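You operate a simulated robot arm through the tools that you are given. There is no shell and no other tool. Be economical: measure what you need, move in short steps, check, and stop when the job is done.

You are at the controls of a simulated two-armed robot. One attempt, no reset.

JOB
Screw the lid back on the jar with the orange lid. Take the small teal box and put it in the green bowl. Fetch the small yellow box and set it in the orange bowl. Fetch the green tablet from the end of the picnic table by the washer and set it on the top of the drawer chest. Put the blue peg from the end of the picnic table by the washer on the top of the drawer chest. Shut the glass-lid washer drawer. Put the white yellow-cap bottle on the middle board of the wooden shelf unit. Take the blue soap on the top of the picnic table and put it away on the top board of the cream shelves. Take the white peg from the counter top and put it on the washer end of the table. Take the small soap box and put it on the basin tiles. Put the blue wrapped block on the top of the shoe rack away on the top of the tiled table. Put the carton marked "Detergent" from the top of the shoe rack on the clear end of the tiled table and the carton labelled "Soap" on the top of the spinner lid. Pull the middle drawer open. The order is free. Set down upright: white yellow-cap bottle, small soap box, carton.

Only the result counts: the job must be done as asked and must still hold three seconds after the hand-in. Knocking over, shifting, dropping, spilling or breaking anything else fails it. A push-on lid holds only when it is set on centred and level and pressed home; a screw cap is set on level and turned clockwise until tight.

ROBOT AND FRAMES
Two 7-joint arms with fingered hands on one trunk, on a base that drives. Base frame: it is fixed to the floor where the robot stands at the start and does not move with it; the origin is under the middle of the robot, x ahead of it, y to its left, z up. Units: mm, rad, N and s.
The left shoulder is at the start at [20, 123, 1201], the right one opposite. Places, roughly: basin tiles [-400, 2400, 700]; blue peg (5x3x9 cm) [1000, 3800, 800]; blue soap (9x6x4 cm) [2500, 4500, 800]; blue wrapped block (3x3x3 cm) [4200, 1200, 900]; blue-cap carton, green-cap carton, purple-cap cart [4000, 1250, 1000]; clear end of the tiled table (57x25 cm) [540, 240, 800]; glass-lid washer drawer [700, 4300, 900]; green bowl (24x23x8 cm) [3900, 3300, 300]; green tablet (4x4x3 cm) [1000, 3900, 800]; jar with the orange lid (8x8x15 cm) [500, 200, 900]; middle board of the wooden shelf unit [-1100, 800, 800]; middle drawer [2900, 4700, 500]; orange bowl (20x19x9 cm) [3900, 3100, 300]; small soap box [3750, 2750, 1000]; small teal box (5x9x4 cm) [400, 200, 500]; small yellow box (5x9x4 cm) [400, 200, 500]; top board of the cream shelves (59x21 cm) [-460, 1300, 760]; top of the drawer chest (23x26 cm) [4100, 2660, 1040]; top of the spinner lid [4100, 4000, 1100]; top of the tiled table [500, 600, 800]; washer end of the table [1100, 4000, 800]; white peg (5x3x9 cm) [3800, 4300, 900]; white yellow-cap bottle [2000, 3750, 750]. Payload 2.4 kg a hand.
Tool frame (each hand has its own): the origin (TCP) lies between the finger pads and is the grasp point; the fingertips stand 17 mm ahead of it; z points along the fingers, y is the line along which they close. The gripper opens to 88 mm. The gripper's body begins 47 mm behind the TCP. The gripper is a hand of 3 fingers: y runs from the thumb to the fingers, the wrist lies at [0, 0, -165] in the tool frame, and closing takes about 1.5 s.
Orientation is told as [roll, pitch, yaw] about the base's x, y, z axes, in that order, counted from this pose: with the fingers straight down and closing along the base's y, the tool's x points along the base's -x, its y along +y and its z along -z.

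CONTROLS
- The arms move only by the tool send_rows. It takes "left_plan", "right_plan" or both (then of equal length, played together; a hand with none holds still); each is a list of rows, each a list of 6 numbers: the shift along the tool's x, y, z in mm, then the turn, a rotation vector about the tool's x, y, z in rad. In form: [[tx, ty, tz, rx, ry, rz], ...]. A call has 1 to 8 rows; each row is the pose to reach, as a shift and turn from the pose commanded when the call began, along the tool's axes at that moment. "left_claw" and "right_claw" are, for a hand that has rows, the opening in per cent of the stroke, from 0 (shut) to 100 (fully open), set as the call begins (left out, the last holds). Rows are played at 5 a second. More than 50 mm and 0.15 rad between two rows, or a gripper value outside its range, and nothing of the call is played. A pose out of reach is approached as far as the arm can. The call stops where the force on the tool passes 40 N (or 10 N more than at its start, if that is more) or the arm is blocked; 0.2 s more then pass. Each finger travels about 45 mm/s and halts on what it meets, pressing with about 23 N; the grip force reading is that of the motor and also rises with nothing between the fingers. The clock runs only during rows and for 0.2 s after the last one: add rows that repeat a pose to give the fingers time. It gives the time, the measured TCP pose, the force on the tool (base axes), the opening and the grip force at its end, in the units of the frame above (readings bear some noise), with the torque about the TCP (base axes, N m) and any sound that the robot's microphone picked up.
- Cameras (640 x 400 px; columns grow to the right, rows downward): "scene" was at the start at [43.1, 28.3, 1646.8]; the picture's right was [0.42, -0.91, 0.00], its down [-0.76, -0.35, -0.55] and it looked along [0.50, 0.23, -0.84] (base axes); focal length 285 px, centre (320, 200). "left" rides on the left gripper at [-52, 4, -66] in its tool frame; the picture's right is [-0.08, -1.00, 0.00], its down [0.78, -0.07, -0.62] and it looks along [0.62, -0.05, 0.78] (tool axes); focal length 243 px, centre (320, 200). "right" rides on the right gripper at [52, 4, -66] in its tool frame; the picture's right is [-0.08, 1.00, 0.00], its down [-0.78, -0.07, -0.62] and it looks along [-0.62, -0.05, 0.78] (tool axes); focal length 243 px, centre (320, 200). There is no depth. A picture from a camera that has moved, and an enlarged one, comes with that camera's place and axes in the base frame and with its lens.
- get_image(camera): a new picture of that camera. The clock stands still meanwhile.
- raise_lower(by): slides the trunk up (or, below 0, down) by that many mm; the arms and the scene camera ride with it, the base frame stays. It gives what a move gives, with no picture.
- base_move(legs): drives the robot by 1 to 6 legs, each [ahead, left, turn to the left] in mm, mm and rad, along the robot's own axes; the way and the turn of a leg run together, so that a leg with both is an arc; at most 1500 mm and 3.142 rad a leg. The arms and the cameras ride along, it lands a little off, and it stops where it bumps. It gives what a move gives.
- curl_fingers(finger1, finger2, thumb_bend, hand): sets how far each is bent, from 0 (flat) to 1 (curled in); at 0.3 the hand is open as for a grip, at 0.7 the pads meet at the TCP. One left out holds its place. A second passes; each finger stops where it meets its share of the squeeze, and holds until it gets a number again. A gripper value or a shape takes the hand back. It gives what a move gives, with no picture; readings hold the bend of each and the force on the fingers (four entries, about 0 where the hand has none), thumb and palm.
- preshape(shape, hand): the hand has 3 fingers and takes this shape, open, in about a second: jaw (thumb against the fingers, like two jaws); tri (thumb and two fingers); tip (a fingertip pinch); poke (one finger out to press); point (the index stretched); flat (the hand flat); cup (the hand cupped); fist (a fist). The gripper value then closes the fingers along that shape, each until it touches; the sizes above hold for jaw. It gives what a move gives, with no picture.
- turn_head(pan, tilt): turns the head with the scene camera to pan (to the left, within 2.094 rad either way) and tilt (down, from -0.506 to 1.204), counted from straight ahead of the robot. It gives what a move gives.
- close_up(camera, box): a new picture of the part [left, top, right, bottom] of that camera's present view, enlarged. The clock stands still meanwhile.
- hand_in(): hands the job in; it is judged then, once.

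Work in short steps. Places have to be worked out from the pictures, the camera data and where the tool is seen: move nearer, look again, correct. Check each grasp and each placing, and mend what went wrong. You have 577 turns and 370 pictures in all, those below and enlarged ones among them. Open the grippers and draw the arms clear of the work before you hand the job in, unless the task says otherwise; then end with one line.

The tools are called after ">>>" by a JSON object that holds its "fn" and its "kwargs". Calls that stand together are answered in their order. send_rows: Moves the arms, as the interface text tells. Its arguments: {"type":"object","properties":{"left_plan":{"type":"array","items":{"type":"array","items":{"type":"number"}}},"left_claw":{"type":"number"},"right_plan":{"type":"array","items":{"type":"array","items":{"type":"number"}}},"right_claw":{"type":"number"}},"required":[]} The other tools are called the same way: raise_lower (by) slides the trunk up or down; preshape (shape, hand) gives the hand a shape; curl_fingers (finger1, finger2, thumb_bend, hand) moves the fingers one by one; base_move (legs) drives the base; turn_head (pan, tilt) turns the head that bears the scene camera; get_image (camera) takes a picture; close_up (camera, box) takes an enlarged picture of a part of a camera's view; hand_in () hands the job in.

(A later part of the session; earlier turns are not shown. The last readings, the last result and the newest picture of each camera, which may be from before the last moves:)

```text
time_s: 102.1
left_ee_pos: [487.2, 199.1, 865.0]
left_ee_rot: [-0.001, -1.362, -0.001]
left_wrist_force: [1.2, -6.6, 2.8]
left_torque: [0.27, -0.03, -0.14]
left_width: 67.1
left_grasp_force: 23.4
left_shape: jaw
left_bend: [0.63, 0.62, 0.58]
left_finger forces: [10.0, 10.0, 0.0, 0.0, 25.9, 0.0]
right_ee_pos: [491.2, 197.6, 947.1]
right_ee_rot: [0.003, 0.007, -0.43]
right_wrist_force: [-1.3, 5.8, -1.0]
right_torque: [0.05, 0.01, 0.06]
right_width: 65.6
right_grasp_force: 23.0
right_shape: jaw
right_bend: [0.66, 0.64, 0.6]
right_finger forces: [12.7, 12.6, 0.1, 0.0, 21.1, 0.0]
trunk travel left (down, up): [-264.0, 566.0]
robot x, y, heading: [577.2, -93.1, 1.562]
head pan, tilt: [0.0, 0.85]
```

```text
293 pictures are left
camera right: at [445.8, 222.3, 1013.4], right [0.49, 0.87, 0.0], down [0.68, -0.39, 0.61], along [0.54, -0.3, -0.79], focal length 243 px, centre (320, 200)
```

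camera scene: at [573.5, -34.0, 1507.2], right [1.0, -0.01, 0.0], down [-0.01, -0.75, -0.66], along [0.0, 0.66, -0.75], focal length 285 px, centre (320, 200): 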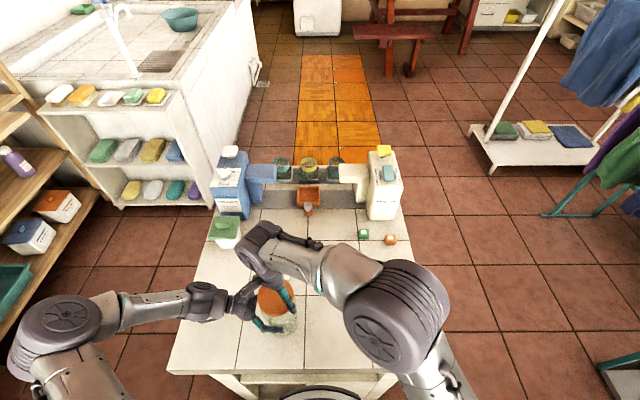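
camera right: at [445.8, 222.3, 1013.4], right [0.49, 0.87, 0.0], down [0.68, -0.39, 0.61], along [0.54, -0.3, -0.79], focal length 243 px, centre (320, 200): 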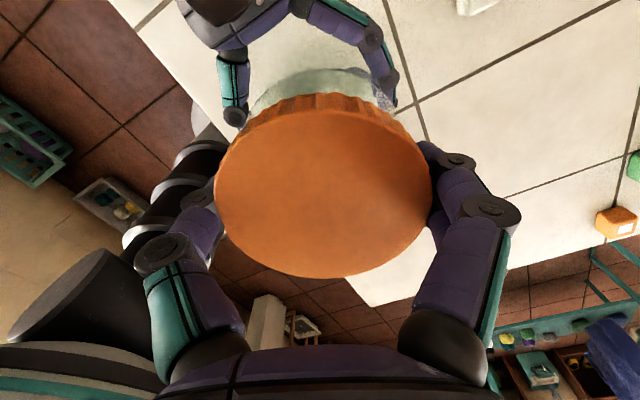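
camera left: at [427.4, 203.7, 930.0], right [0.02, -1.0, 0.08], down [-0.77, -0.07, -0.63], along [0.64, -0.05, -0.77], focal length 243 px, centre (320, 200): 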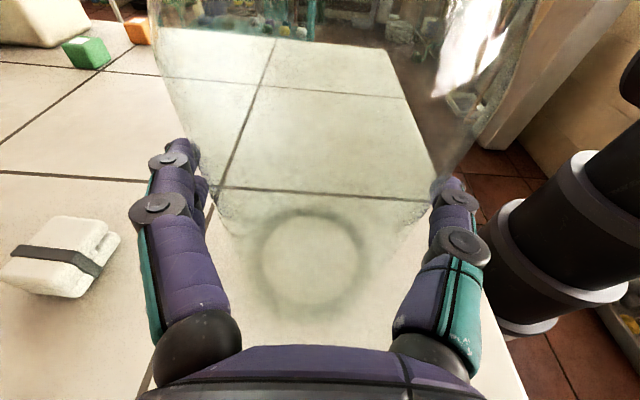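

Continue ratcheting without lowering further.

>>> {"fn": "send_rows", "kwargs": {"right_plan": [[0, 0, 0, 0, 0, 0], [0, 0, 0, 0, 0, 0], [0, 0, 0, 0, 0, -0.15], [0, 0, 0, 0, 0, -0.3], [0, 0, 0, 0, 0, -0.45], [0, 0, 0, 0, 0, -0.6], [0, 0, -1, 0, 0, -0.75], [0, 0, -1, 0, 0, -0.9]], "right_claw": 100}}

>>> {"fn": "send_rows", "kwargs": {"right_plan": [[0, 0, 0, 0, 0, 0], [0, 0, 0, 0, 0, 0], [0, 0, 1, 0, 0, 0.15], [0, 0, 1, 0, 0, 0.3], [0, 0, 1, 0, 0, 0.45], [0, 0, 1, 0, 0, 0.6], [0, 0, 1, 0, 0, 0.75], [0, 0, 1, 0, 0, 0.9]], "right_claw": 60}}

>>> {"fn": "send_rows", "kwargs": {"right_plan": [[0, 0, 0, 0, 0, 0], [0, 0, 0, 0, 0, 0], [0, 0, 0, 0, 0, -0.15], [0, 0, 0, 0, 0, -0.3], [0, 0, 0, 0, 0, -0.45], [0, 0, 0, 0, 0, -0.6], [0, 0, -1, 0, 0, -0.75], [0, 0, -1, 0, 0, -0.9]], "right_claw": 100}}

>>> {"fn": "send_rows", "kwargs": {"right_plan": [[0, 0, 0, 0, 0, 0], [0, 0, 0, 0, 0, 0], [0, 0, 1, 0, 0, 0.15], [0, 0, 1, 0, 0, 0.3], [0, 0, 1, 0, 0, 0.45], [0, 0, 1, 0, 0, 0.6], [0, 0, 1, 0, 0, 0.75], [0, 0, 1, 0, 0, 0.9]], "right_claw": 60}}

>>> {"fn": "get_image", "kwargs": {"camera": "right"}}

```text
time_s: 103.9
left_ee_pos: [486.6, 198.9, 863.7]
left_ee_rot: [-0.004, -1.362, 0.005]
left_wrist_force: [-0.3, 1.0, 0.1]
left_torque: [-0.01, 0.02, 0.0]
left_width: 67.1
left_grasp_force: 23.1
left_shape: jaw
left_bend: [0.63, 0.62, 0.58]
left_finger forces: [12.0, 11.4, 0.0, 0.0, 22.8, 0.1]
right_ee_pos: [490.7, 198.3, 948.4]
right_ee_rot: [0.01, 0.001, 0.475]
right_wrist_force: [-0.8, -0.8, 0.2]
right_torque: [0.04, 0.02, 0.01]
right_width: 88.0
right_grasp_force: 0.1
right_shape: jaw
right_bend: [0.3, 0.3, 0.3]
right_finger forces: [0.1, 0.0, 0.0, 0.1, 0.1, 0.0]
trunk travel left (down, up): [-264.0, 566.0]
robot x, y, heading: [576.5, -91.1, 1.564]
head pan, tilt: [0.0, 0.85]
```

```text
time_s: 105.7
left_ee_pos: [488.1, 198.3, 865.3]
left_ee_rot: [0.004, -1.362, -0.009]
left_wrist_force: [12.4, -1.0, 6.6]
left_torque: [0.18, -0.01, -1.61]
left_width: 67.9
left_grasp_force: 23.6
left_shape: jaw
left_bend: [0.62, 0.62, 0.6]
left_finger forces: [20.2, 15.7, 0.0, 0.1, 26.5, 0.0]
right_ee_pos: [490.5, 198.2, 947.7]
right_ee_rot: [0.003, 0.01, -0.427]
right_wrist_force: [-7.9, 2.2, 6.2]
right_torque: [0.03, 0.14, 1.64]
right_width: 65.3
right_grasp_force: 23.2
right_shape: jaw
right_bend: [0.67, 0.64, 0.6]
right_finger forces: [22.3, 12.3, 0.0, 0.0, 23.6, 0.0]
trunk travel left (down, up): [-264.0, 566.0]
robot x, y, heading: [576.9, -93.9, 1.562]
head pan, tilt: [0.0, 0.85]
```

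```text
time_s: 107.5
left_ee_pos: [487.4, 198.2, 863.6]
left_ee_rot: [-0.002, -1.361, 0.004]
left_wrist_force: [-0.8, -0.2, 2.8]
left_torque: [-0.01, -0.09, -0.04]
left_width: 66.0
left_grasp_force: 23.1
left_shape: jaw
left_bend: [0.67, 0.64, 0.61]
left_finger forces: [12.0, 12.6, 0.0, 0.0, 25.9, 0.0]
right_ee_pos: [491.0, 198.2, 948.5]
right_ee_rot: [0.01, 0.002, 0.476]
right_wrist_force: [0.2, 0.2, 0.1]
right_torque: [-0.01, -0.01, 0.02]
right_width: 87.8
right_grasp_force: 0.1
right_shape: jaw
right_bend: [0.3, 0.3, 0.3]
right_finger forces: [0.1, 0.0, 0.0, 0.0, 0.1, 0.1]
trunk travel left (down, up): [-264.0, 566.0]
robot x, y, heading: [575.6, -89.1, 1.563]
head pan, tilt: [0.0, 0.85]
```

```text
time_s: 109.3
left_ee_pos: [484.9, 201.5, 864.8]
left_ee_rot: [-0.005, -1.358, 0.01]
left_wrist_force: [-26.3, 23.2, -1.9]
left_torque: [-1.21, -1.63, -1.17]
left_width: 64.0
left_grasp_force: 22.9
left_shape: jaw
left_bend: [0.72, 0.64, 0.04]
left_finger forces: [51.8, 20.2, 0.0, 0.0, 34.5, 0.1]
right_ee_pos: [492.0, 196.4, 946.8]
right_ee_rot: [0.001, 0.002, -0.428]
right_wrist_force: [23.8, -22.4, 6.4]
right_torque: [-0.53, -0.08, 1.2]
right_width: 55.2
right_grasp_force: 22.8
right_shape: jaw
right_bend: [0.68, 0.72, 0.62]
right_finger forces: [7.0, 3.5, 0.1, 0.0, 31.9, 0.0]
trunk travel left (down, up): [-264.0, 566.0]
robot x, y, heading: [573.5, -92.1, 1.564]
head pan, tilt: [0.0, 0.85]
```

```text
292 pictures are left
camera right: at [445.8, 221.7, 1013.2], right [0.49, 0.87, 0.0], down [0.68, -0.39, 0.62], along [0.54, -0.3, -0.78], focal length 243 px, centre (320, 200)
```

right: 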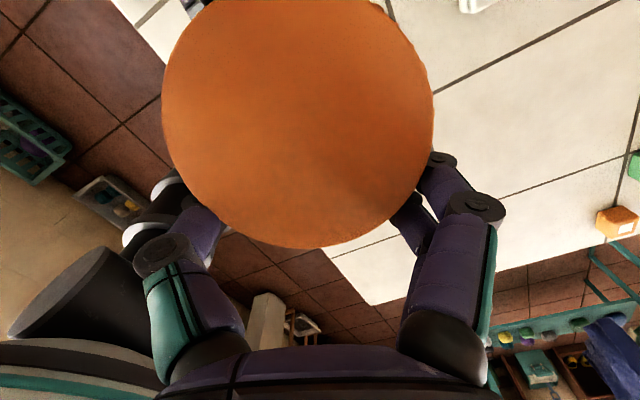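

Tight: torque hit 1.6 N·m, and the extra twist turned the jar in the left grip. I release the right hand and look.

>>> {"fn": "send_rows", "kwargs": {"right_plan": [[0, 0, 0, 0, 0, 0], [0, 0, 0, 0, 0, 0], [0, 0, 0, 0, 0, 0], [0, 0, 0, 0, 0, 0]], "right_claw": 100}}

>>> {"fn": "get_image", "kwargs": {"camera": "right"}}

>>> {"fn": "get_image", "kwargs": {"camera": "left"}}

>>> {"fn": "close_up", "kwargs": {"camera": "scene", "box": [215, 240, 335, 340]}}

```text
time_s: 110.3
left_ee_pos: [487.2, 198.8, 865.1]
left_ee_rot: [-0.004, -1.361, 0.002]
left_wrist_force: [0.5, -0.7, -3.6]
left_torque: [0.01, -0.03, -0.01]
left_width: 63.9
left_grasp_force: 23.0
left_shape: jaw
left_bend: [0.71, 0.65, 0.61]
left_finger forces: [23.1, 16.0, 0.0, 0.0, 33.6, 0.1]
right_ee_pos: [489.8, 197.1, 948.1]
right_ee_rot: [0.003, 0.01, -0.429]
right_wrist_force: [0.1, -0.3, 0.6]
right_torque: [0.0, -0.02, -0.04]
right_width: 88.2
right_grasp_force: 0.1
right_shape: jaw
right_bend: [0.3, 0.3, 0.3]
right_finger forces: [0.0, 0.1, 0.0, 0.0, 0.1, 0.0]
trunk travel left (down, up): [-264.0, 566.0]
robot x, y, heading: [573.5, -94.2, 1.56]
head pan, tilt: [0.0, 0.85]
```

```text
291 pictures are left
camera right: at [445.5, 222.6, 1014.1], right [0.49, 0.87, 0.0], down [0.69, -0.39, 0.61], along [0.54, -0.3, -0.79], focal length 243 px, centre (320, 200)
```

right: 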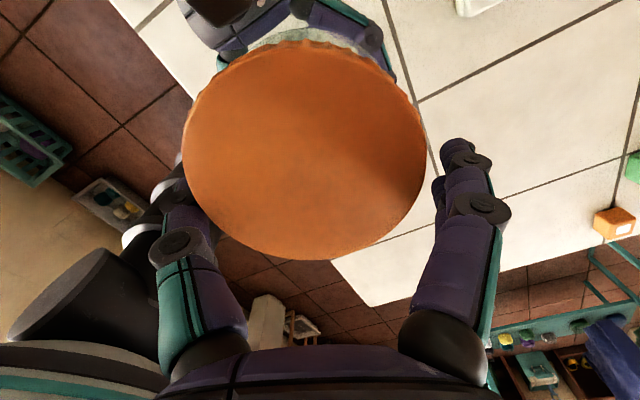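

```text
290 pictures are left
camera left: at [433.3, 203.2, 929.7], right [0.02, -1.0, 0.08], down [-0.77, -0.07, -0.63], along [0.64, -0.05, -0.77], focal length 243 px, centre (320, 200)
```

left: 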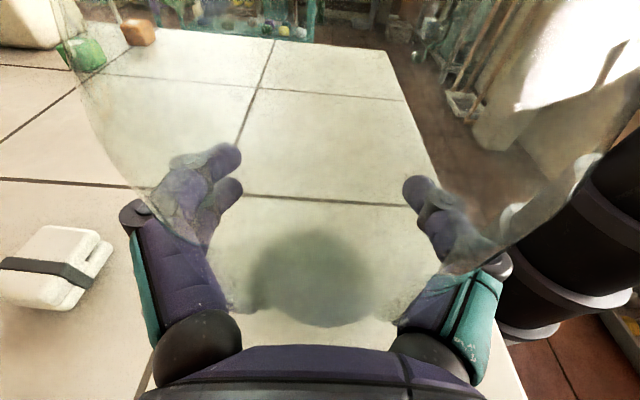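

```text
4.00 times, centred on (275, 290) of scene
camera zoom: at [573.5, -33.9, 1507.2], right [1.0, -0.01, 0.0], down [-0.01, -0.75, -0.66], along [0.0, 0.66, -0.75], focal length 1141 px, centre (500, -160)
```

zoom: 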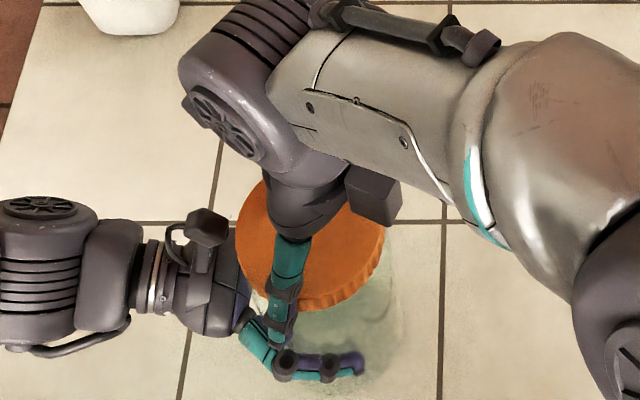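

Jar hangs in the left grip nearly upright, lid on. Raise the right hand away, then lower the jar to the table.

>>> {"fn": "send_rows", "kwargs": {"right_plan": [[0, 0, -15, 0, 0, 0], [0, 0, -40, 0, 0, 0], [0, 0, -80, 0, 0, 0], [0, 0, -110, 0, 0, 0]]}}

>>> {"fn": "send_rows", "kwargs": {"left_plan": [[2, 0, 0.4, 0, 0, 0], [4, 0, 0.8, 0, 0, 0], [6, 0, 1.2, 0, 0, 0], [6, 0, 1.2, 0, 0, 0]]}}

>>> {"fn": "close_up", "kwargs": {"camera": "scene", "box": [215, 240, 335, 340]}}

>>> {"fn": "get_image", "kwargs": {"camera": "right"}}

```text
time_s: 111.3
left_ee_pos: [487.6, 199.8, 864.9]
left_ee_rot: [-0.004, -1.361, 0.005]
left_wrist_force: [0.8, -0.9, -1.7]
left_torque: [-0.01, 0.03, 0.0]
left_width: 64.0
left_grasp_force: 23.3
left_shape: jaw
left_bend: [0.71, 0.65, 0.61]
left_finger forces: [23.2, 15.9, 0.0, 0.0, 33.9, 0.1]
right_ee_pos: [491.3, 195.5, 1057.4]
right_ee_rot: [0.003, 0.008, -0.429]
right_wrist_force: [-0.9, -0.4, -0.3]
right_torque: [-0.01, 0.0, 0.02]
right_width: 87.8
right_grasp_force: 0.0
right_shape: jaw
right_bend: [0.3, 0.3, 0.3]
right_finger forces: [0.0, 0.1, 0.1, 0.0, 0.0, 0.1]
trunk travel left (down, up): [-264.0, 566.0]
robot x, y, heading: [573.3, -91.8, 1.565]
head pan, tilt: [0.0, 0.85]
```

```text
time_s: 112.4
left_ee_pos: [488.2, 199.2, 861.6]
left_ee_rot: [0.031, -1.37, -0.029]
left_wrist_force: [-2.8, -2.9, 18.6]
left_torque: [0.05, 0.13, 0.0]
left_width: 63.7
left_grasp_force: 22.8
left_shape: jaw
left_bend: [0.71, 0.67, 0.61]
left_finger forces: [22.5, 14.5, 0.0, 0.0, 35.2, 0.0]
right_ee_pos: [489.8, 194.6, 1056.9]
right_ee_rot: [0.006, 0.007, -0.428]
right_wrist_force: [-0.4, 0.6, 0.2]
right_torque: [-0.02, -0.01, 0.0]
right_width: 87.8
right_grasp_force: 0.1
right_shape: jaw
right_bend: [0.3, 0.3, 0.3]
right_finger forces: [0.0, 0.1, 0.0, 0.0, 0.0, 0.0]
trunk travel left (down, up): [-264.0, 566.0]
robot x, y, heading: [572.7, -89.3, 1.563]
head pan, tilt: [0.0, 0.85]
stopped in row 4 (left hand): the force on the tool passed its limit at 41 N (the readings are from after the stop); the commanded pose is now the measured one
```

```text
4.00 times, centred on (275, 290) of scene
camera zoom: at [573.2, -35.4, 1507.1], right [1.0, -0.01, 0.0], down [0.0, -0.75, -0.66], along [0.0, 0.66, -0.75], focal length 1141 px, centre (500, -160)
```

zoom: 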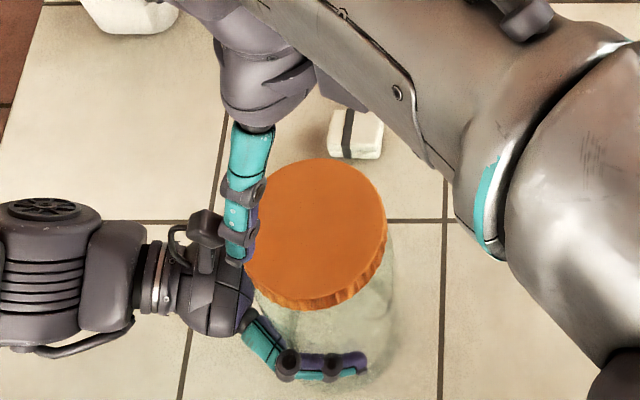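

```text
287 pictures are left
camera right: at [444.6, 219.6, 1123.7], right [0.49, 0.87, 0.0], down [0.69, -0.39, 0.62], along [0.54, -0.3, -0.79], focal length 243 px, centre (320, 200)
```

right: 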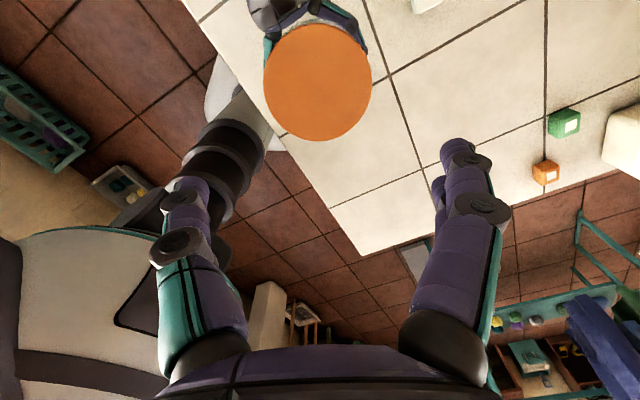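

Jar is on the table. Open the left hand and withdraw it a little backwards (−x) to leave the jar standing.

>>> {"fn": "send_rows", "kwargs": {"left_plan": [[0, 0, 0, 0, 0, 0], [0, 0, 0, 0, 0, 0], [0, 0, 0, 0, 0, 0], [0, 0, 0, 0, 0, 0], [0, 0, 0, 0, 0, 0]], "left_claw": 100}}

>>> {"fn": "get_image", "kwargs": {"camera": "left"}}

>>> {"fn": "get_image", "kwargs": {"camera": "right"}}

```text
time_s: 113.6
left_ee_pos: [488.4, 199.2, 859.5]
left_ee_rot: [0.013, -1.365, -0.014]
left_wrist_force: [-0.6, -0.5, -0.2]
left_torque: [-0.03, -0.03, 0.01]
left_width: 88.0
left_grasp_force: 0.1
left_shape: jaw
left_bend: [0.3, 0.3, 0.3]
left_finger forces: [2.4, 0.2, 0.0, 0.0, 3.1, 0.0]
right_ee_pos: [490.7, 196.4, 1057.7]
right_ee_rot: [0.003, 0.006, -0.429]
right_wrist_force: [1.0, 0.5, 0.0]
right_torque: [0.01, -0.02, 0.03]
right_width: 87.7
right_grasp_force: 0.0
right_shape: jaw
right_bend: [0.3, 0.3, 0.3]
right_finger forces: [0.1, 0.0, 0.0, 0.0, 0.0, 0.0]
trunk travel left (down, up): [-264.0, 566.0]
robot x, y, heading: [572.7, -92.7, 1.565]
head pan, tilt: [0.0, 0.85]
```

```text
286 pictures are left
camera left: at [433.5, 203.6, 925.1], right [0.02, -1.0, 0.08], down [-0.77, -0.06, -0.64], along [0.64, -0.05, -0.77], focal length 243 px, centre (320, 200)
```

left: 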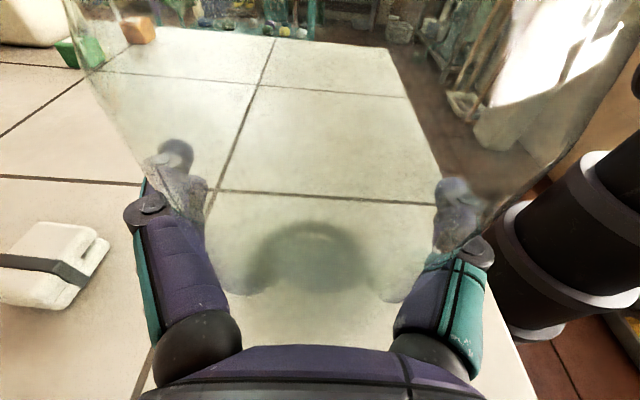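

```text
285 pictures are left
camera right: at [444.7, 220.5, 1123.5], right [0.49, 0.87, 0.0], down [0.69, -0.39, 0.62], along [0.54, -0.3, -0.79], focal length 243 px, centre (320, 200)
```

right: 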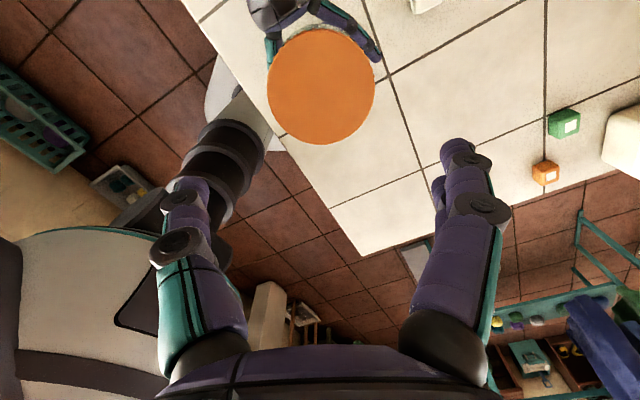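

Jar leans slightly against the open hand; withdraw slowly along −x.

>>> {"fn": "send_rows", "kwargs": {"left_plan": [[1, 0, -5, 0, 0, 0], [2, 0, -10, 0, 0, 0], [3, 0, -15, 0, 0, 0], [4, 0, -20, 0, 0, 0], [5, 0, -26, 0, 0, 0], [6, 0, -32, 0, 0, 0]]}}

>>> {"fn": "get_image", "kwargs": {"camera": "left"}}

```text
time_s: 115.0
left_ee_pos: [455.7, 199.4, 861.9]
left_ee_rot: [0.013, -1.365, -0.016]
left_wrist_force: [-0.9, 0.0, 0.2]
left_torque: [-0.04, 0.02, 0.03]
left_width: 87.8
left_grasp_force: 0.0
left_shape: jaw
left_bend: [0.3, 0.3, 0.3]
left_finger forces: [0.0, 0.0, 0.0, 0.0, 0.0, 0.0]
right_ee_pos: [491.4, 195.1, 1058.0]
right_ee_rot: [0.003, 0.008, -0.428]
right_wrist_force: [0.3, -1.0, 0.1]
right_torque: [-0.01, 0.0, -0.02]
right_width: 88.2
right_grasp_force: 0.2
right_shape: jaw
right_bend: [0.3, 0.3, 0.3]
right_finger forces: [0.0, 0.0, 0.1, 0.0, 0.1, 0.0]
trunk travel left (down, up): [-264.0, 566.0]
robot x, y, heading: [578.8, -93.7, 1.569]
head pan, tilt: [0.0, 0.85]
```

```text
284 pictures are left
camera left: at [401.1, 203.3, 926.1], right [0.02, -1.0, 0.08], down [-0.77, -0.06, -0.64], along [0.64, -0.05, -0.77], focal length 243 px, centre (320, 200)
```

left: 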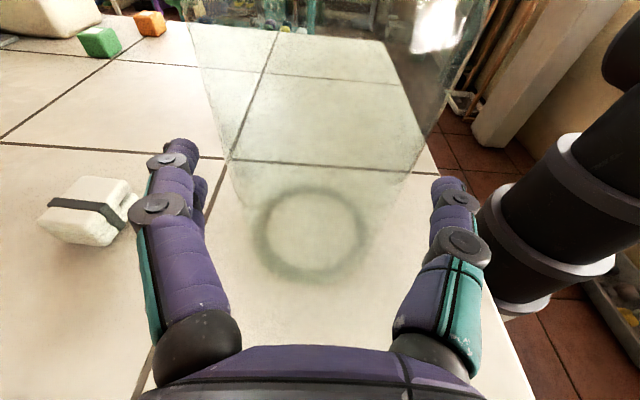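

The jar now stands flush. Withdraw the left hand fully and inspect the lid.

>>> {"fn": "send_rows", "kwargs": {"left_plan": [[10, 0, -45, 0, 0, 0], [20, 0, -90, 0, 0, 0], [30, 0, -135, 0, 0, 0], [30, 0, -160, 0, 0, 0]]}}

>>> {"fn": "get_image", "kwargs": {"camera": "left"}}

>>> {"fn": "close_up", "kwargs": {"camera": "right", "box": [220, 0, 420, 160]}}

```text
time_s: 116.0
left_ee_pos: [291.9, 200.5, 865.2]
left_ee_rot: [0.011, -1.365, -0.015]
left_wrist_force: [0.5, 0.5, 0.4]
left_torque: [-0.02, -0.02, -0.01]
left_width: 88.1
left_grasp_force: 0.0
left_shape: jaw
left_bend: [0.3, 0.3, 0.3]
left_finger forces: [0.0, 0.0, 0.1, 0.1, 0.0, 0.0]
right_ee_pos: [489.6, 196.7, 1057.0]
right_ee_rot: [0.003, 0.006, -0.428]
right_wrist_force: [-0.5, 0.8, -0.1]
right_torque: [0.02, -0.01, 0.03]
right_width: 87.9
right_grasp_force: 0.0
right_shape: jaw
right_bend: [0.3, 0.3, 0.3]
right_finger forces: [0.0, 0.0, 0.1, 0.0, 0.0, 0.0]
trunk travel left (down, up): [-264.0, 566.0]
robot x, y, heading: [573.0, -88.4, 1.563]
head pan, tilt: [0.0, 0.85]
```

```text
283 pictures are left
camera left: at [237.5, 204.6, 930.3], right [0.02, -1.0, 0.08], down [-0.77, -0.06, -0.64], along [0.64, -0.05, -0.77], focal length 243 px, centre (320, 200)
```

left: 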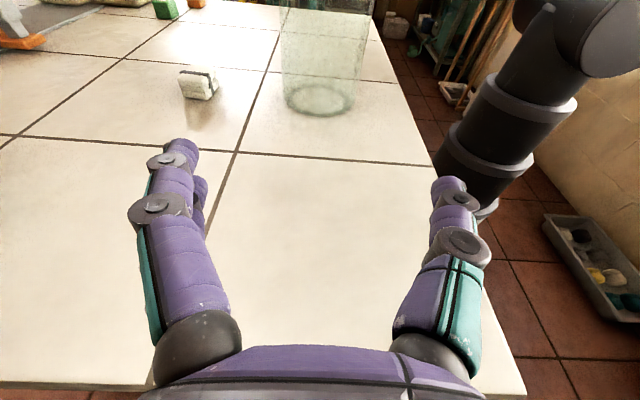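

```text
2.50 times, centred on (320, 80) of right
camera zoom: at [444.7, 220.5, 1123.5], right [0.49, 0.87, 0.0], down [0.69, -0.39, 0.62], along [0.54, -0.3, -0.79], focal length 606 px, centre (320, 500)
```

zoom: 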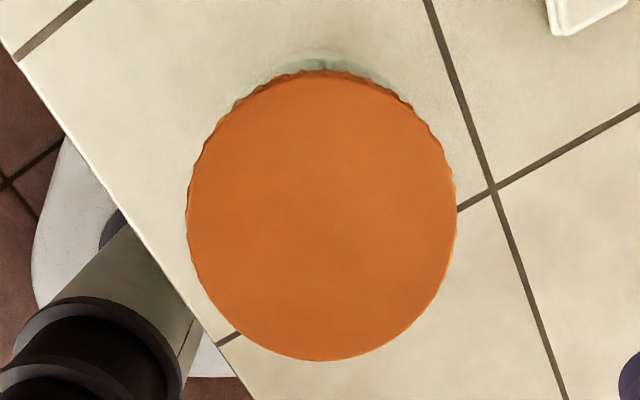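

The jar is done. I back off and look into the cabinet compartment under the table.

>>> {"fn": "send_rows", "kwargs": {"left_plan": [[-40, 0, 0, 0, 0.15, 0], [-80, 0, 0, 0, 0.3, 0], [-120, 0, 0, 0, 0.45, 0], [-140, 0, 0, 0, 0.6, 0], [-150, 0, 0, 0, 0.75, 0], [-150, 0, 0, 0, 0.9, 0], [-150, 0, 0, 0, 1.05, 0], [-150, 0, 0, 0, 1.2, 0]], "right_plan": [[0, 0, 0, 0, 0, 0], [0, 0, 0, 0, 0, 0], [0, 0, 0, 0, 0, -0.15], [0, 0, 0, 0, 0, -0.3], [0, 0, 0, 0, 0, -0.45], [0, 0, 0, 0, 0, -0.6], [0, 0, 0, 0, 0, -0.75], [0, 0, 0, 0, 0, -0.9]]}}

>>> {"fn": "send_rows", "kwargs": {"left_plan": [[0, 0, 0, 0, 0.15, 0], [0, 0, 0, 0, 0.165, 0], [0, 0, 0, 0, 0.165, 0], [0, 0, 0, 0, 0.165, 0], [0, 0, 0, 0, 0.165, 0], [0, 0, 0, 0, 0.165, 0], [0, 0, 0, 0, 0.165, 0], [0, 0, 0, 0, 0.165, 0]], "right_plan": [[0, 0, 0, 0, 0, -0.15], [0, 0, 0, 0, 0, -0.3], [0, 0, 0, 0, 0, -0.45], [0, 0, 0, 0, 0, -0.6], [0, 0, 0, 0, 0, -0.75], [0, 0, 0, 0, 0, -0.9], [0, 0, 0, 0, 0, -1.05], [0, 0, 0, 0, 0, -1.1]]}}

>>> {"fn": "base_move", "kwargs": {"legs": [[-450, 0, 0]]}}

>>> {"fn": "raise_lower", "kwargs": {"by": -260}}

>>> {"fn": "turn_head", "kwargs": {"pan": 0.15, "tilt": 0.6}}

>>> {"fn": "get_image", "kwargs": {"camera": "scene"}}

```text
time_s: 117.8
left_ee_pos: [323.5, 198.6, 1011.0]
left_ee_rot: [0.003, -0.162, -0.001]
left_wrist_force: [0.9, 0.5, 0.7]
left_torque: [-0.04, 0.0, 0.01]
left_width: 87.9
left_grasp_force: 0.0
left_shape: jaw
left_bend: [0.3, 0.3, 0.3]
left_finger forces: [0.0, 0.0, 0.1, 0.1, 0.0, 0.0]
right_ee_pos: [491.1, 194.7, 1057.5]
right_ee_rot: [0.008, 0.003, 0.476]
right_wrist_force: [-0.6, -0.5, -0.1]
right_torque: [-0.01, -0.01, 0.0]
right_width: 88.4
right_grasp_force: 0.0
right_shape: jaw
right_bend: [0.3, 0.3, 0.3]
right_finger forces: [0.0, 0.1, 0.0, 0.1, 0.0, 0.0]
trunk travel left (down, up): [-264.0, 566.0]
robot x, y, heading: [577.2, -91.2, 1.565]
head pan, tilt: [0.0, 0.85]
```

```text
time_s: 119.6
left_ee_pos: [323.4, 198.6, 1010.6]
left_ee_rot: [0.003, 0.001, -0.002]
left_wrist_force: [0.1, 0.3, 0.0]
left_torque: [-0.06, 0.01, 0.03]
left_width: 87.7
left_grasp_force: 0.1
left_shape: jaw
left_bend: [0.3, 0.3, 0.3]
left_finger forces: [0.1, 0.0, 0.0, 0.0, 0.0, 0.0]
right_ee_pos: [491.1, 195.1, 1057.5]
right_ee_rot: [0.006, -0.005, 1.576]
right_wrist_force: [0.2, -0.6, 0.0]
right_torque: [-0.02, -0.01, 0.0]
right_width: 87.8
right_grasp_force: 0.2
right_shape: jaw
right_bend: [0.3, 0.3, 0.3]
right_finger forces: [0.0, 0.0, 0.0, 0.0, 0.1, 0.0]
trunk travel left (down, up): [-264.0, 566.0]
robot x, y, heading: [574.0, -91.6, 1.56]
head pan, tilt: [0.0, 0.85]
```

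```text
time_s: 122.3
left_ee_pos: [319.9, -246.3, 1010.1]
left_ee_rot: [0.004, 0.001, 0.0]
left_wrist_force: [-0.1, -0.4, 0.1]
left_torque: [-0.03, 0.02, 0.0]
left_width: 87.7
left_grasp_force: 0.1
left_shape: jaw
left_bend: [0.3, 0.3, 0.3]
left_finger forces: [0.0, 0.0, 0.0, 0.0, 0.0, 0.1]
right_ee_pos: [486.3, -249.3, 1057.5]
right_ee_rot: [0.006, -0.006, 1.573]
right_wrist_force: [1.4, -0.7, 0.2]
right_torque: [0.0, 0.01, 0.02]
right_width: 88.0
right_grasp_force: 0.0
right_shape: jaw
right_bend: [0.3, 0.3, 0.3]
right_finger forces: [0.0, 0.0, 0.0, 0.0, 0.0, 0.0]
trunk travel left (down, up): [-264.0, 566.0]
robot x, y, heading: [575.3, -538.2, 1.565]
head pan, tilt: [0.0, 0.85]
```

```text
time_s: 125.0
left_ee_pos: [319.8, -246.8, 749.3]
left_ee_rot: [0.004, 0.0, 0.001]
left_wrist_force: [0.2, -0.2, -0.5]
left_torque: [0.0, -0.01, -0.03]
left_width: 87.8
left_grasp_force: 0.0
left_shape: jaw
left_bend: [0.3, 0.3, 0.3]
left_finger forces: [0.0, 0.0, 0.0, 0.0, 0.0, 0.0]
right_ee_pos: [487.1, -251.0, 797.5]
right_ee_rot: [0.006, -0.008, 1.574]
right_wrist_force: [-0.7, 0.0, -0.1]
right_torque: [0.01, 0.0, -0.03]
right_width: 88.1
right_grasp_force: 0.0
right_shape: jaw
right_bend: [0.3, 0.3, 0.3]
right_finger forces: [0.1, 0.0, 0.0, 0.1, 0.0, 0.0]
trunk travel left (down, up): [-4.0, 826.0]
robot x, y, heading: [574.3, -533.3, 1.564]
head pan, tilt: [0.0, 0.85]
```

```text
time_s: 125.8
left_ee_pos: [320.6, -246.5, 750.3]
left_ee_rot: [0.001, 0.0, 0.001]
left_wrist_force: [0.1, 0.0, 0.4]
left_torque: [0.0, 0.01, 0.01]
left_width: 88.0
left_grasp_force: 0.0
left_shape: jaw
left_bend: [0.3, 0.3, 0.3]
left_finger forces: [0.0, 0.0, 0.1, 0.1, 0.0, 0.0]
right_ee_pos: [487.3, -249.4, 798.0]
right_ee_rot: [0.004, -0.008, 1.572]
right_wrist_force: [0.8, -0.6, -0.1]
right_torque: [-0.02, -0.01, 0.0]
right_width: 87.8
right_grasp_force: 0.0
right_shape: jaw
right_bend: [0.3, 0.3, 0.3]
right_finger forces: [0.0, 0.0, 0.0, 0.1, 0.1, 0.1]
trunk travel left (down, up): [-4.0, 826.0]
robot x, y, heading: [570.1, -537.5, 1.563]
head pan, tilt: [0.15, 0.6]
```

```text
281 pictures are left
camera scene: at [557.5, -469.9, 1268.1], right [0.99, 0.14, 0.0], down [0.08, -0.56, -0.82], along [-0.12, 0.82, -0.57], focal length 285 px, centre (320, 200)
```

scene: 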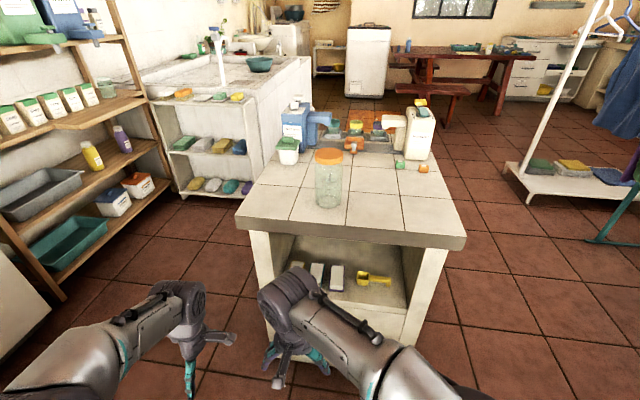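

There is a shelf inside holding boxes and a yellow scoop. Zoom in.

>>> {"fn": "close_up", "kwargs": {"camera": "scene", "box": [260, 220, 420, 320]}}

>>> {"fn": "close_up", "kwargs": {"camera": "scene", "box": [270, 90, 450, 200]}}

```text
4.00 times, centred on (340, 270) of scene
camera zoom: at [557.5, -469.9, 1268.1], right [0.99, 0.14, 0.0], down [0.08, -0.56, -0.82], along [-0.12, 0.82, -0.57], focal length 1141 px, centre (240, -80)
```

zoom: 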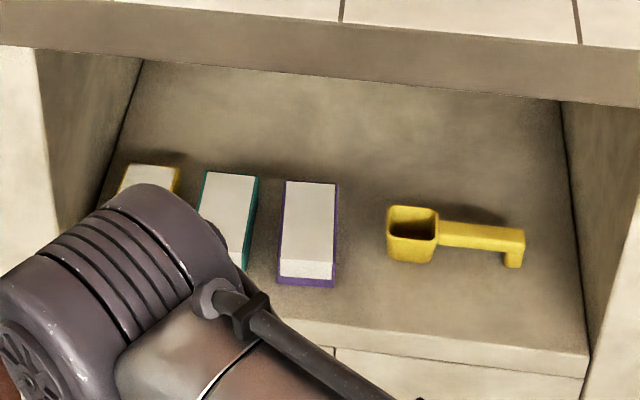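

```text
3.56 times, centred on (360, 145) of scene
camera zoom: at [557.5, -469.9, 1268.1], right [0.99, 0.14, 0.0], down [0.08, -0.56, -0.82], along [-0.12, 0.82, -0.57], focal length 1014 px, centre (178, 396)
```

zoom: 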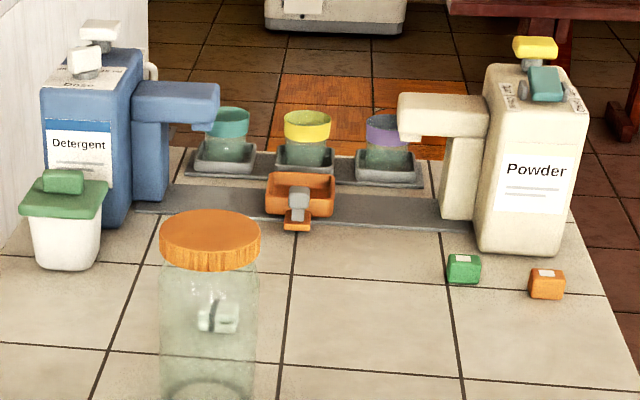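

Three boxes sit on the shelf (z≈435): yellow-edged x≈367, teal-edged x≈446, purple x≈518, y≈212. I'll take teal with the left hand tilted forward 45°. First restore left yaw.

>>> {"fn": "send_rows", "kwargs": {"left_plan": [[0, 0, 0, 0, 0, -0.15], [0, 0, 0, 0, 0, -0.3], [0, 0, 0, 0, 0, -0.45], [0, 0, 0, 0, 0, -0.6], [0, 0, 0, 0, 0, -0.75], [0, 0, 0, 0, 0, -0.9], [0, 0, 0, 0, 0, -1.05], [0, 0, 0, 0, 0, -1.2]]}}

>>> {"fn": "send_rows", "kwargs": {"left_plan": [[0, 0, 0, 0, 0, -0.15], [0, 0, 0, 0, 0, -0.3], [0, 0, 0, 0, 0, -0.37], [0, 0, 0, 0, -0.15, -0.37], [0, 0, 0, 0, -0.15, -0.37]]}}

```text
time_s: 127.6
left_ee_pos: [320.7, -246.3, 750.7]
left_ee_rot: [-0.001, -0.003, 1.205]
left_wrist_force: [-0.9, 0.7, -0.2]
left_torque: [-0.03, 0.02, 0.02]
left_width: 88.0
left_grasp_force: 0.1
left_shape: jaw
left_bend: [0.3, 0.3, 0.3]
left_finger forces: [0.1, 0.1, 0.1, 0.1, 0.0, 0.0]
right_ee_pos: [487.4, -249.1, 797.7]
right_ee_rot: [0.006, -0.006, 1.573]
right_wrist_force: [-0.9, 0.0, -0.3]
right_torque: [0.0, 0.0, 0.02]
right_width: 87.8
right_grasp_force: 0.2
right_shape: jaw
right_bend: [0.3, 0.3, 0.3]
right_finger forces: [0.1, 0.0, 0.1, 0.0, 0.1, 0.1]
trunk travel left (down, up): [-4.0, 826.0]
robot x, y, heading: [570.6, -534.8, 1.562]
head pan, tilt: [0.15, 0.6]
```

```text
time_s: 128.8
left_ee_pos: [320.6, -245.7, 749.5]
left_ee_rot: [-0.027, -0.15, 1.575]
left_wrist_force: [0.9, 0.6, 0.3]
left_torque: [0.0, -0.04, -0.01]
left_width: 87.8
left_grasp_force: 0.0
left_shape: jaw
left_bend: [0.3, 0.3, 0.3]
left_finger forces: [0.0, 0.0, 0.0, 0.1, 0.0, 0.0]
right_ee_pos: [487.3, -249.3, 798.3]
right_ee_rot: [0.006, -0.005, 1.574]
right_wrist_force: [-0.8, 0.0, 0.1]
right_torque: [0.01, -0.02, 0.02]
right_width: 88.3
right_grasp_force: 0.0
right_shape: jaw
right_bend: [0.3, 0.3, 0.3]
right_finger forces: [0.0, 0.0, 0.0, 0.0, 0.0, 0.0]
trunk travel left (down, up): [-4.0, 826.0]
robot x, y, heading: [572.0, -537.3, 1.567]
head pan, tilt: [0.15, 0.6]
```

Now tilt forward to about 0.9 rad while lowering the left hand to z≈480.

>>> {"fn": "send_rows", "kwargs": {"left_plan": [[7, 0, 44, 0, -0.13, 0], [13, 0, 89, 0, -0.26, 0], [20, 0, 133, 0, -0.39, 0], [27, 0, 178, 0, -0.52, 0], [33, 0, 222, 0, -0.65, 0], [38, 0, 250, 0, -0.75, 0], [38, 0, 250, 0, -0.75, 0]]}}

>>> {"fn": "get_image", "kwargs": {"camera": "left"}}

>>> {"fn": "get_image", "kwargs": {"camera": "scene"}}

```text
time_s: 130.4
left_ee_pos: [327.2, -247.6, 498.4]
left_ee_rot: [-0.043, -0.903, 1.606]
left_wrist_force: [-0.2, -0.8, 0.3]
left_torque: [0.01, 0.03, -0.01]
left_width: 87.7
left_grasp_force: 0.1
left_shape: jaw
left_bend: [0.3, 0.3, 0.3]
left_finger forces: [0.0, 0.0, 0.0, 0.1, 0.0, 0.0]
right_ee_pos: [486.2, -249.9, 797.0]
right_ee_rot: [0.005, -0.005, 1.574]
right_wrist_force: [-0.6, 0.2, 0.1]
right_torque: [-0.01, 0.04, -0.02]
right_width: 87.9
right_grasp_force: 0.1
right_shape: jaw
right_bend: [0.3, 0.3, 0.3]
right_finger forces: [0.1, 0.0, 0.1, 0.0, 0.1, 0.1]
trunk travel left (down, up): [-4.0, 826.0]
robot x, y, heading: [573.5, -536.0, 1.569]
head pan, tilt: [0.15, 0.6]
```

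```text
278 pictures are left
camera left: at [318.6, -266.6, 581.9], right [0.99, 0.05, 0.09], down [0.07, -0.97, -0.23], along [0.08, 0.23, -0.97], focal length 243 px, centre (320, 200)
```

left: 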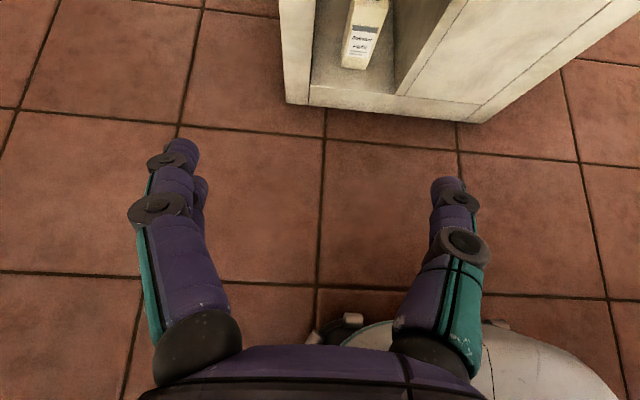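

```text
277 pictures are left
camera scene: at [557.4, -469.9, 1268.1], right [0.99, 0.14, 0.0], down [0.08, -0.56, -0.82], along [-0.12, 0.82, -0.57], focal length 285 px, centre (320, 200)
```

scene: 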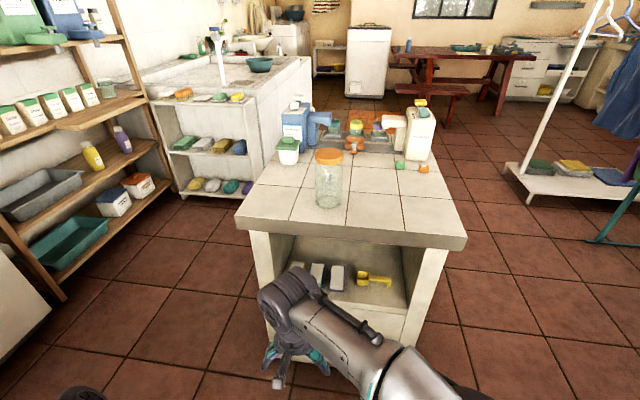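

Shift the left hand 100 mm right and a little down, then drive forward to peek in.

>>> {"fn": "send_rows", "kwargs": {"left_plan": [[0, -40, 0, 0.04, 0, 0], [10, -80, 8, 0.04, 0, 0], [24, -100, 19, 0.04, 0, 0], [24, -100, 19, 0.04, 0, 0]]}}

>>> {"fn": "base_move", "kwargs": {"legs": [[0, 0, 0], [290, 0, 0]]}}

>>> {"fn": "get_image", "kwargs": {"camera": "left"}}

>>> {"fn": "get_image", "kwargs": {"camera": "scene"}}

```text
time_s: 131.4
left_ee_pos: [428.1, -248.0, 471.1]
left_ee_rot: [-0.086, -0.899, 1.604]
left_wrist_force: [-0.1, 0.3, 0.5]
left_torque: [-0.01, 0.0, -0.03]
left_width: 87.6
left_grasp_force: 0.1
left_shape: jaw
left_bend: [0.3, 0.3, 0.3]
left_finger forces: [0.0, 0.0, 0.0, 0.1, 0.0, 0.1]
right_ee_pos: [486.8, -249.5, 798.9]
right_ee_rot: [0.004, -0.007, 1.574]
right_wrist_force: [-0.1, -0.4, 0.4]
right_torque: [-0.01, -0.04, 0.01]
right_width: 87.8
right_grasp_force: 0.0
right_shape: jaw
right_bend: [0.3, 0.3, 0.3]
right_finger forces: [0.1, 0.0, 0.0, 0.0, 0.0, 0.0]
trunk travel left (down, up): [-4.0, 826.0]
robot x, y, heading: [569.6, -534.1, 1.561]
head pan, tilt: [0.15, 0.6]
```

```text
time_s: 133.7
left_ee_pos: [428.4, 44.0, 471.6]
left_ee_rot: [-0.083, -0.897, 1.608]
left_wrist_force: [0.4, -0.3, 0.4]
left_torque: [-0.01, 0.0, 0.02]
left_width: 87.8
left_grasp_force: 0.1
left_shape: jaw
left_bend: [0.3, 0.3, 0.3]
left_finger forces: [0.0, 0.2, 0.0, 0.1, 0.0, 0.0]
right_ee_pos: [487.4, 43.4, 798.6]
right_ee_rot: [0.006, -0.009, 1.576]
right_wrist_force: [1.0, 0.1, -0.9]
right_torque: [-0.01, 0.0, 0.03]
right_width: 88.1
right_grasp_force: 0.1
right_shape: jaw
right_bend: [0.3, 0.3, 0.3]
right_finger forces: [0.0, 0.0, 0.0, 0.0, 0.0, 0.0]
trunk travel left (down, up): [-4.0, 826.0]
robot x, y, heading: [572.5, -243.9, 1.564]
head pan, tilt: [0.15, 0.6]
```

```text
276 pictures are left
camera left: at [418.2, 24.8, 553.6], right [0.99, 0.02, 0.12], down [0.05, -0.97, -0.22], along [0.11, 0.23, -0.97], focal length 243 px, centre (320, 200)
```

left: 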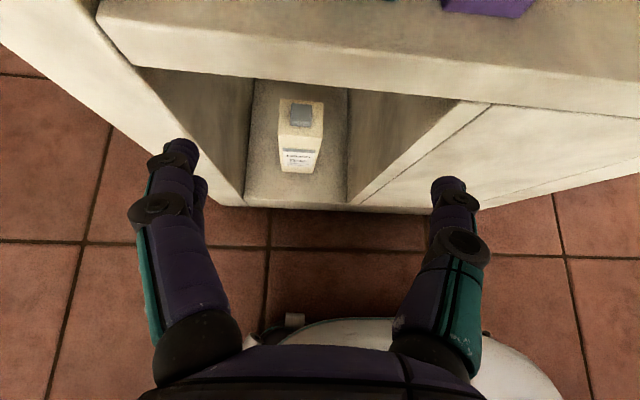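

```text
275 pictures are left
camera scene: at [558.4, -176.8, 1268.1], right [0.99, 0.15, 0.0], down [0.08, -0.56, -0.82], along [-0.12, 0.82, -0.57], focal length 285 px, centre (320, 200)
```

scene: 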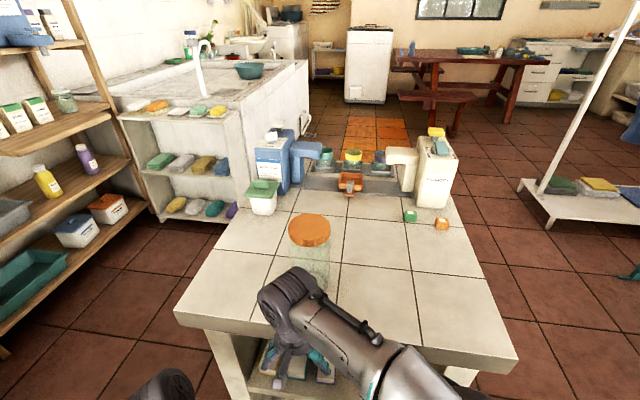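

The right hand must be tucked away before going further (table edge ahead). I move it back and to the right, and straighten the left's roll.

>>> {"fn": "send_rows", "kwargs": {"right_plan": [[25, -40, 0, 0, 0, 0], [50, -80, 0, 0, 0, 0], [75, -120, 0, 0, 0, 0], [95, -160, 0, 0, 0, 0], [100, -190, 0, 0, 0, 0]], "left_plan": [[0, 0, 0, -0.085, 0, 0], [0, -8, 0, -0.085, 0, 0], [0, -16, 0, -0.085, 0, 0], [0, -16, 0, -0.085, 0, 0], [0, -16, 0, -0.085, 0, 0]]}}

>>> {"fn": "base_move", "kwargs": {"legs": [[70, 0, 0]]}}

>>> {"fn": "get_image", "kwargs": {"camera": "left"}}

>>> {"fn": "get_image", "kwargs": {"camera": "scene"}}

```text
time_s: 134.9
left_ee_pos: [443.8, 42.9, 472.6]
left_ee_rot: [-0.001, -0.898, 1.608]
left_wrist_force: [0.4, 0.6, 0.0]
left_torque: [-0.01, 0.01, 0.02]
left_width: 87.8
left_grasp_force: 0.1
left_shape: jaw
left_bend: [0.3, 0.3, 0.3]
left_finger forces: [0.0, 0.0, 0.1, 0.1, 0.1, 0.1]
right_ee_pos: [678.9, -55.6, 797.1]
right_ee_rot: [0.006, -0.006, 1.577]
right_wrist_force: [-0.3, -0.2, -0.2]
right_torque: [0.01, 0.0, 0.0]
right_width: 88.0
right_grasp_force: 0.1
right_shape: jaw
right_bend: [0.3, 0.3, 0.3]
right_finger forces: [0.0, 0.0, 0.1, 0.0, 0.0, 0.0]
trunk travel left (down, up): [-4.0, 826.0]
robot x, y, heading: [570.7, -244.9, 1.567]
head pan, tilt: [0.15, 0.6]
```

```text
time_s: 135.9
left_ee_pos: [445.3, 108.5, 470.7]
left_ee_rot: [0.001, -0.9, 1.608]
left_wrist_force: [-1.1, -0.3, -0.6]
left_torque: [0.04, -0.01, -0.03]
left_width: 87.5
left_grasp_force: 0.0
left_shape: jaw
left_bend: [0.3, 0.3, 0.3]
left_finger forces: [0.0, 0.0, 0.1, 0.1, 0.1, 0.0]
right_ee_pos: [677.7, 10.2, 798.2]
right_ee_rot: [0.004, -0.012, 1.578]
right_wrist_force: [-1.1, 0.6, -0.2]
right_torque: [-0.02, -0.05, 0.0]
right_width: 88.0
right_grasp_force: 0.1
right_shape: jaw
right_bend: [0.3, 0.3, 0.3]
right_finger forces: [0.0, 0.1, 0.1, 0.1, 0.1, 0.1]
trunk travel left (down, up): [-4.0, 826.0]
robot x, y, heading: [571.7, -172.8, 1.576]
head pan, tilt: [0.15, 0.6]
```

```text
274 pictures are left
camera left: at [439.9, 89.5, 553.4], right [0.99, 0.09, 0.07], down [0.1, -0.97, -0.22], along [0.04, 0.23, -0.97], focal length 243 px, centre (320, 200)
```

left: 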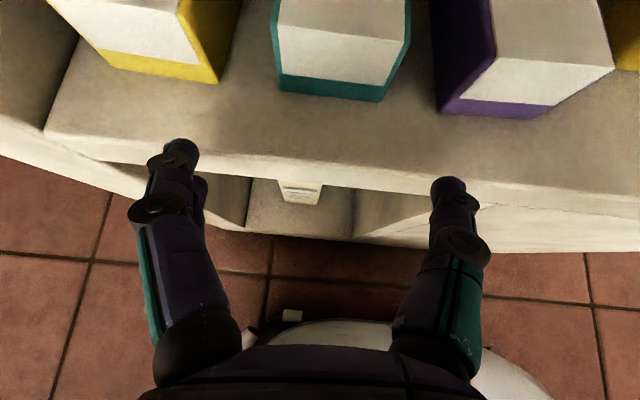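

```text
273 pictures are left
camera scene: at [558.6, -113.7, 1267.6], right [0.99, 0.15, 0.0], down [0.08, -0.55, -0.83], along [-0.12, 0.82, -0.56], focal length 285 px, centre (320, 200)
```

scene: 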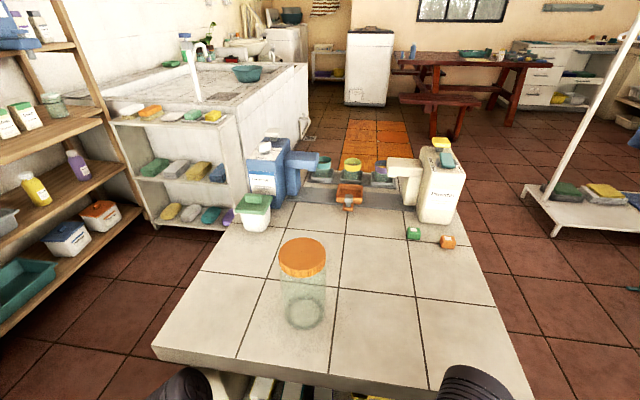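

Clear view. Gaps between boxes are ~28 mm, so I narrow the opening to ~80 % and advance around the teal box.

>>> {"fn": "send_rows", "kwargs": {"left_plan": [[-3, 0, -2, 0.029, 0, 0.023], [-3, 0, -2, 0.029, 0, 0.023], [-17, 0, 16, 0.029, 0, 0.023], [-30, 0, 33, 0.029, 0, 0.023], [-30, 0, 33, 0.029, 0, 0.023]], "left_claw": 80}}

>>> {"fn": "get_image", "kwargs": {"camera": "left"}}

```text
time_s: 136.8
left_ee_pos: [441.6, 110.7, 451.3]
left_ee_rot: [0.0, -0.8, 1.574]
left_wrist_force: [0.3, -9.6, -0.3]
left_torque: [-0.04, -0.02, 0.44]
left_width: 70.8
left_grasp_force: 0.1
left_shape: jaw
left_bend: [0.58, 0.59, 0.55]
left_finger forces: [9.4, 0.1, 0.0, 0.1, 0.0, 0.0]
right_ee_pos: [675.3, 12.3, 799.9]
right_ee_rot: [0.001, -0.01, 1.584]
right_wrist_force: [-0.5, -0.1, 0.5]
right_torque: [0.01, 0.0, 0.02]
right_width: 87.9
right_grasp_force: 0.0
right_shape: jaw
right_bend: [0.3, 0.3, 0.3]
right_finger forces: [0.1, 0.0, 0.0, 0.0, 0.0, 0.0]
trunk travel left (down, up): [-4.0, 826.0]
robot x, y, heading: [573.8, -175.4, 1.578]
head pan, tilt: [0.15, 0.6]
stopped in row 4 (left hand): the force on the tool passed its limit at 55 N (the readings are from after the stop); the commanded pose is now the measured one
```

```text
272 pictures are left
camera left: at [436.3, 99.9, 534.7], right [1.0, 0.06, 0.06], down [0.07, -0.99, -0.13], along [0.05, 0.13, -0.99], focal length 243 px, centre (320, 200)
```

left: 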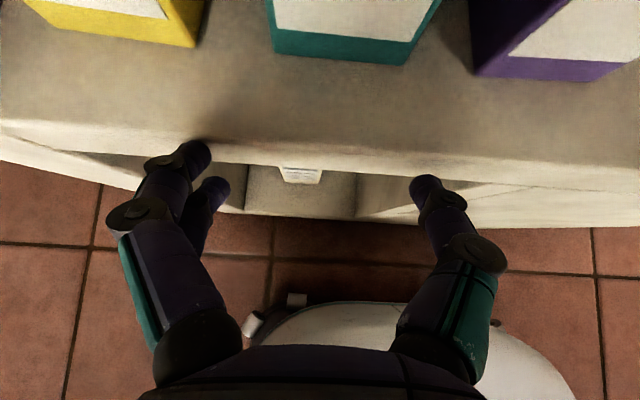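

A fingertip met the shelf's front edge. Back off, raise to z≈490.

>>> {"fn": "send_rows", "kwargs": {"left_plan": [[10, 0, -10, 0, 0, 0], [-18, 0, -38, 0, -0.1, 0], [-18, 0, -38, 0, -0.1, 0]]}}

>>> {"fn": "get_image", "kwargs": {"camera": "left"}}

```text
time_s: 137.7
left_ee_pos: [443.3, 86.8, 485.1]
left_ee_rot: [-0.001, -0.888, 1.568]
left_wrist_force: [-0.3, -0.3, -0.9]
left_torque: [0.02, 0.0, -0.01]
left_width: 70.5
left_grasp_force: 0.1
left_shape: jaw
left_bend: [0.59, 0.59, 0.55]
left_finger forces: [0.0, 0.1, 0.0, 0.0, 0.1, 0.1]
right_ee_pos: [676.6, 7.2, 796.8]
right_ee_rot: [0.006, -0.014, 1.582]
right_wrist_force: [0.0, 0.2, -0.4]
right_torque: [-0.02, 0.02, 0.01]
right_width: 87.9
right_grasp_force: 0.0
right_shape: jaw
right_bend: [0.3, 0.3, 0.3]
right_finger forces: [0.1, 0.1, 0.1, 0.1, 0.1, 0.0]
trunk travel left (down, up): [-4.0, 826.0]
robot x, y, heading: [574.4, -178.1, 1.574]
head pan, tilt: [0.15, 0.6]
```

```text
271 pictures are left
camera left: at [438.3, 67.9, 567.6], right [1.0, 0.05, 0.07], down [0.06, -0.97, -0.21], along [0.05, 0.22, -0.97], focal length 243 px, centre (320, 200)
```

left: 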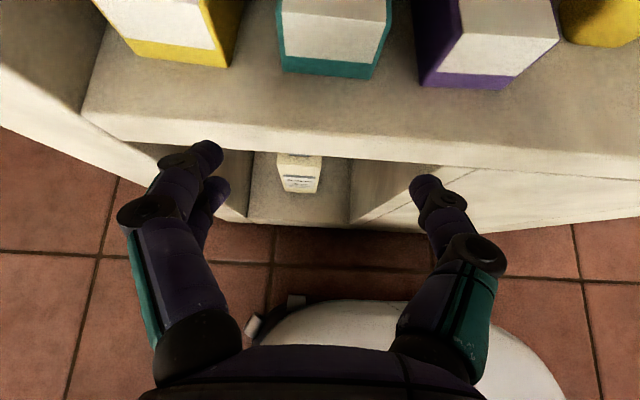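

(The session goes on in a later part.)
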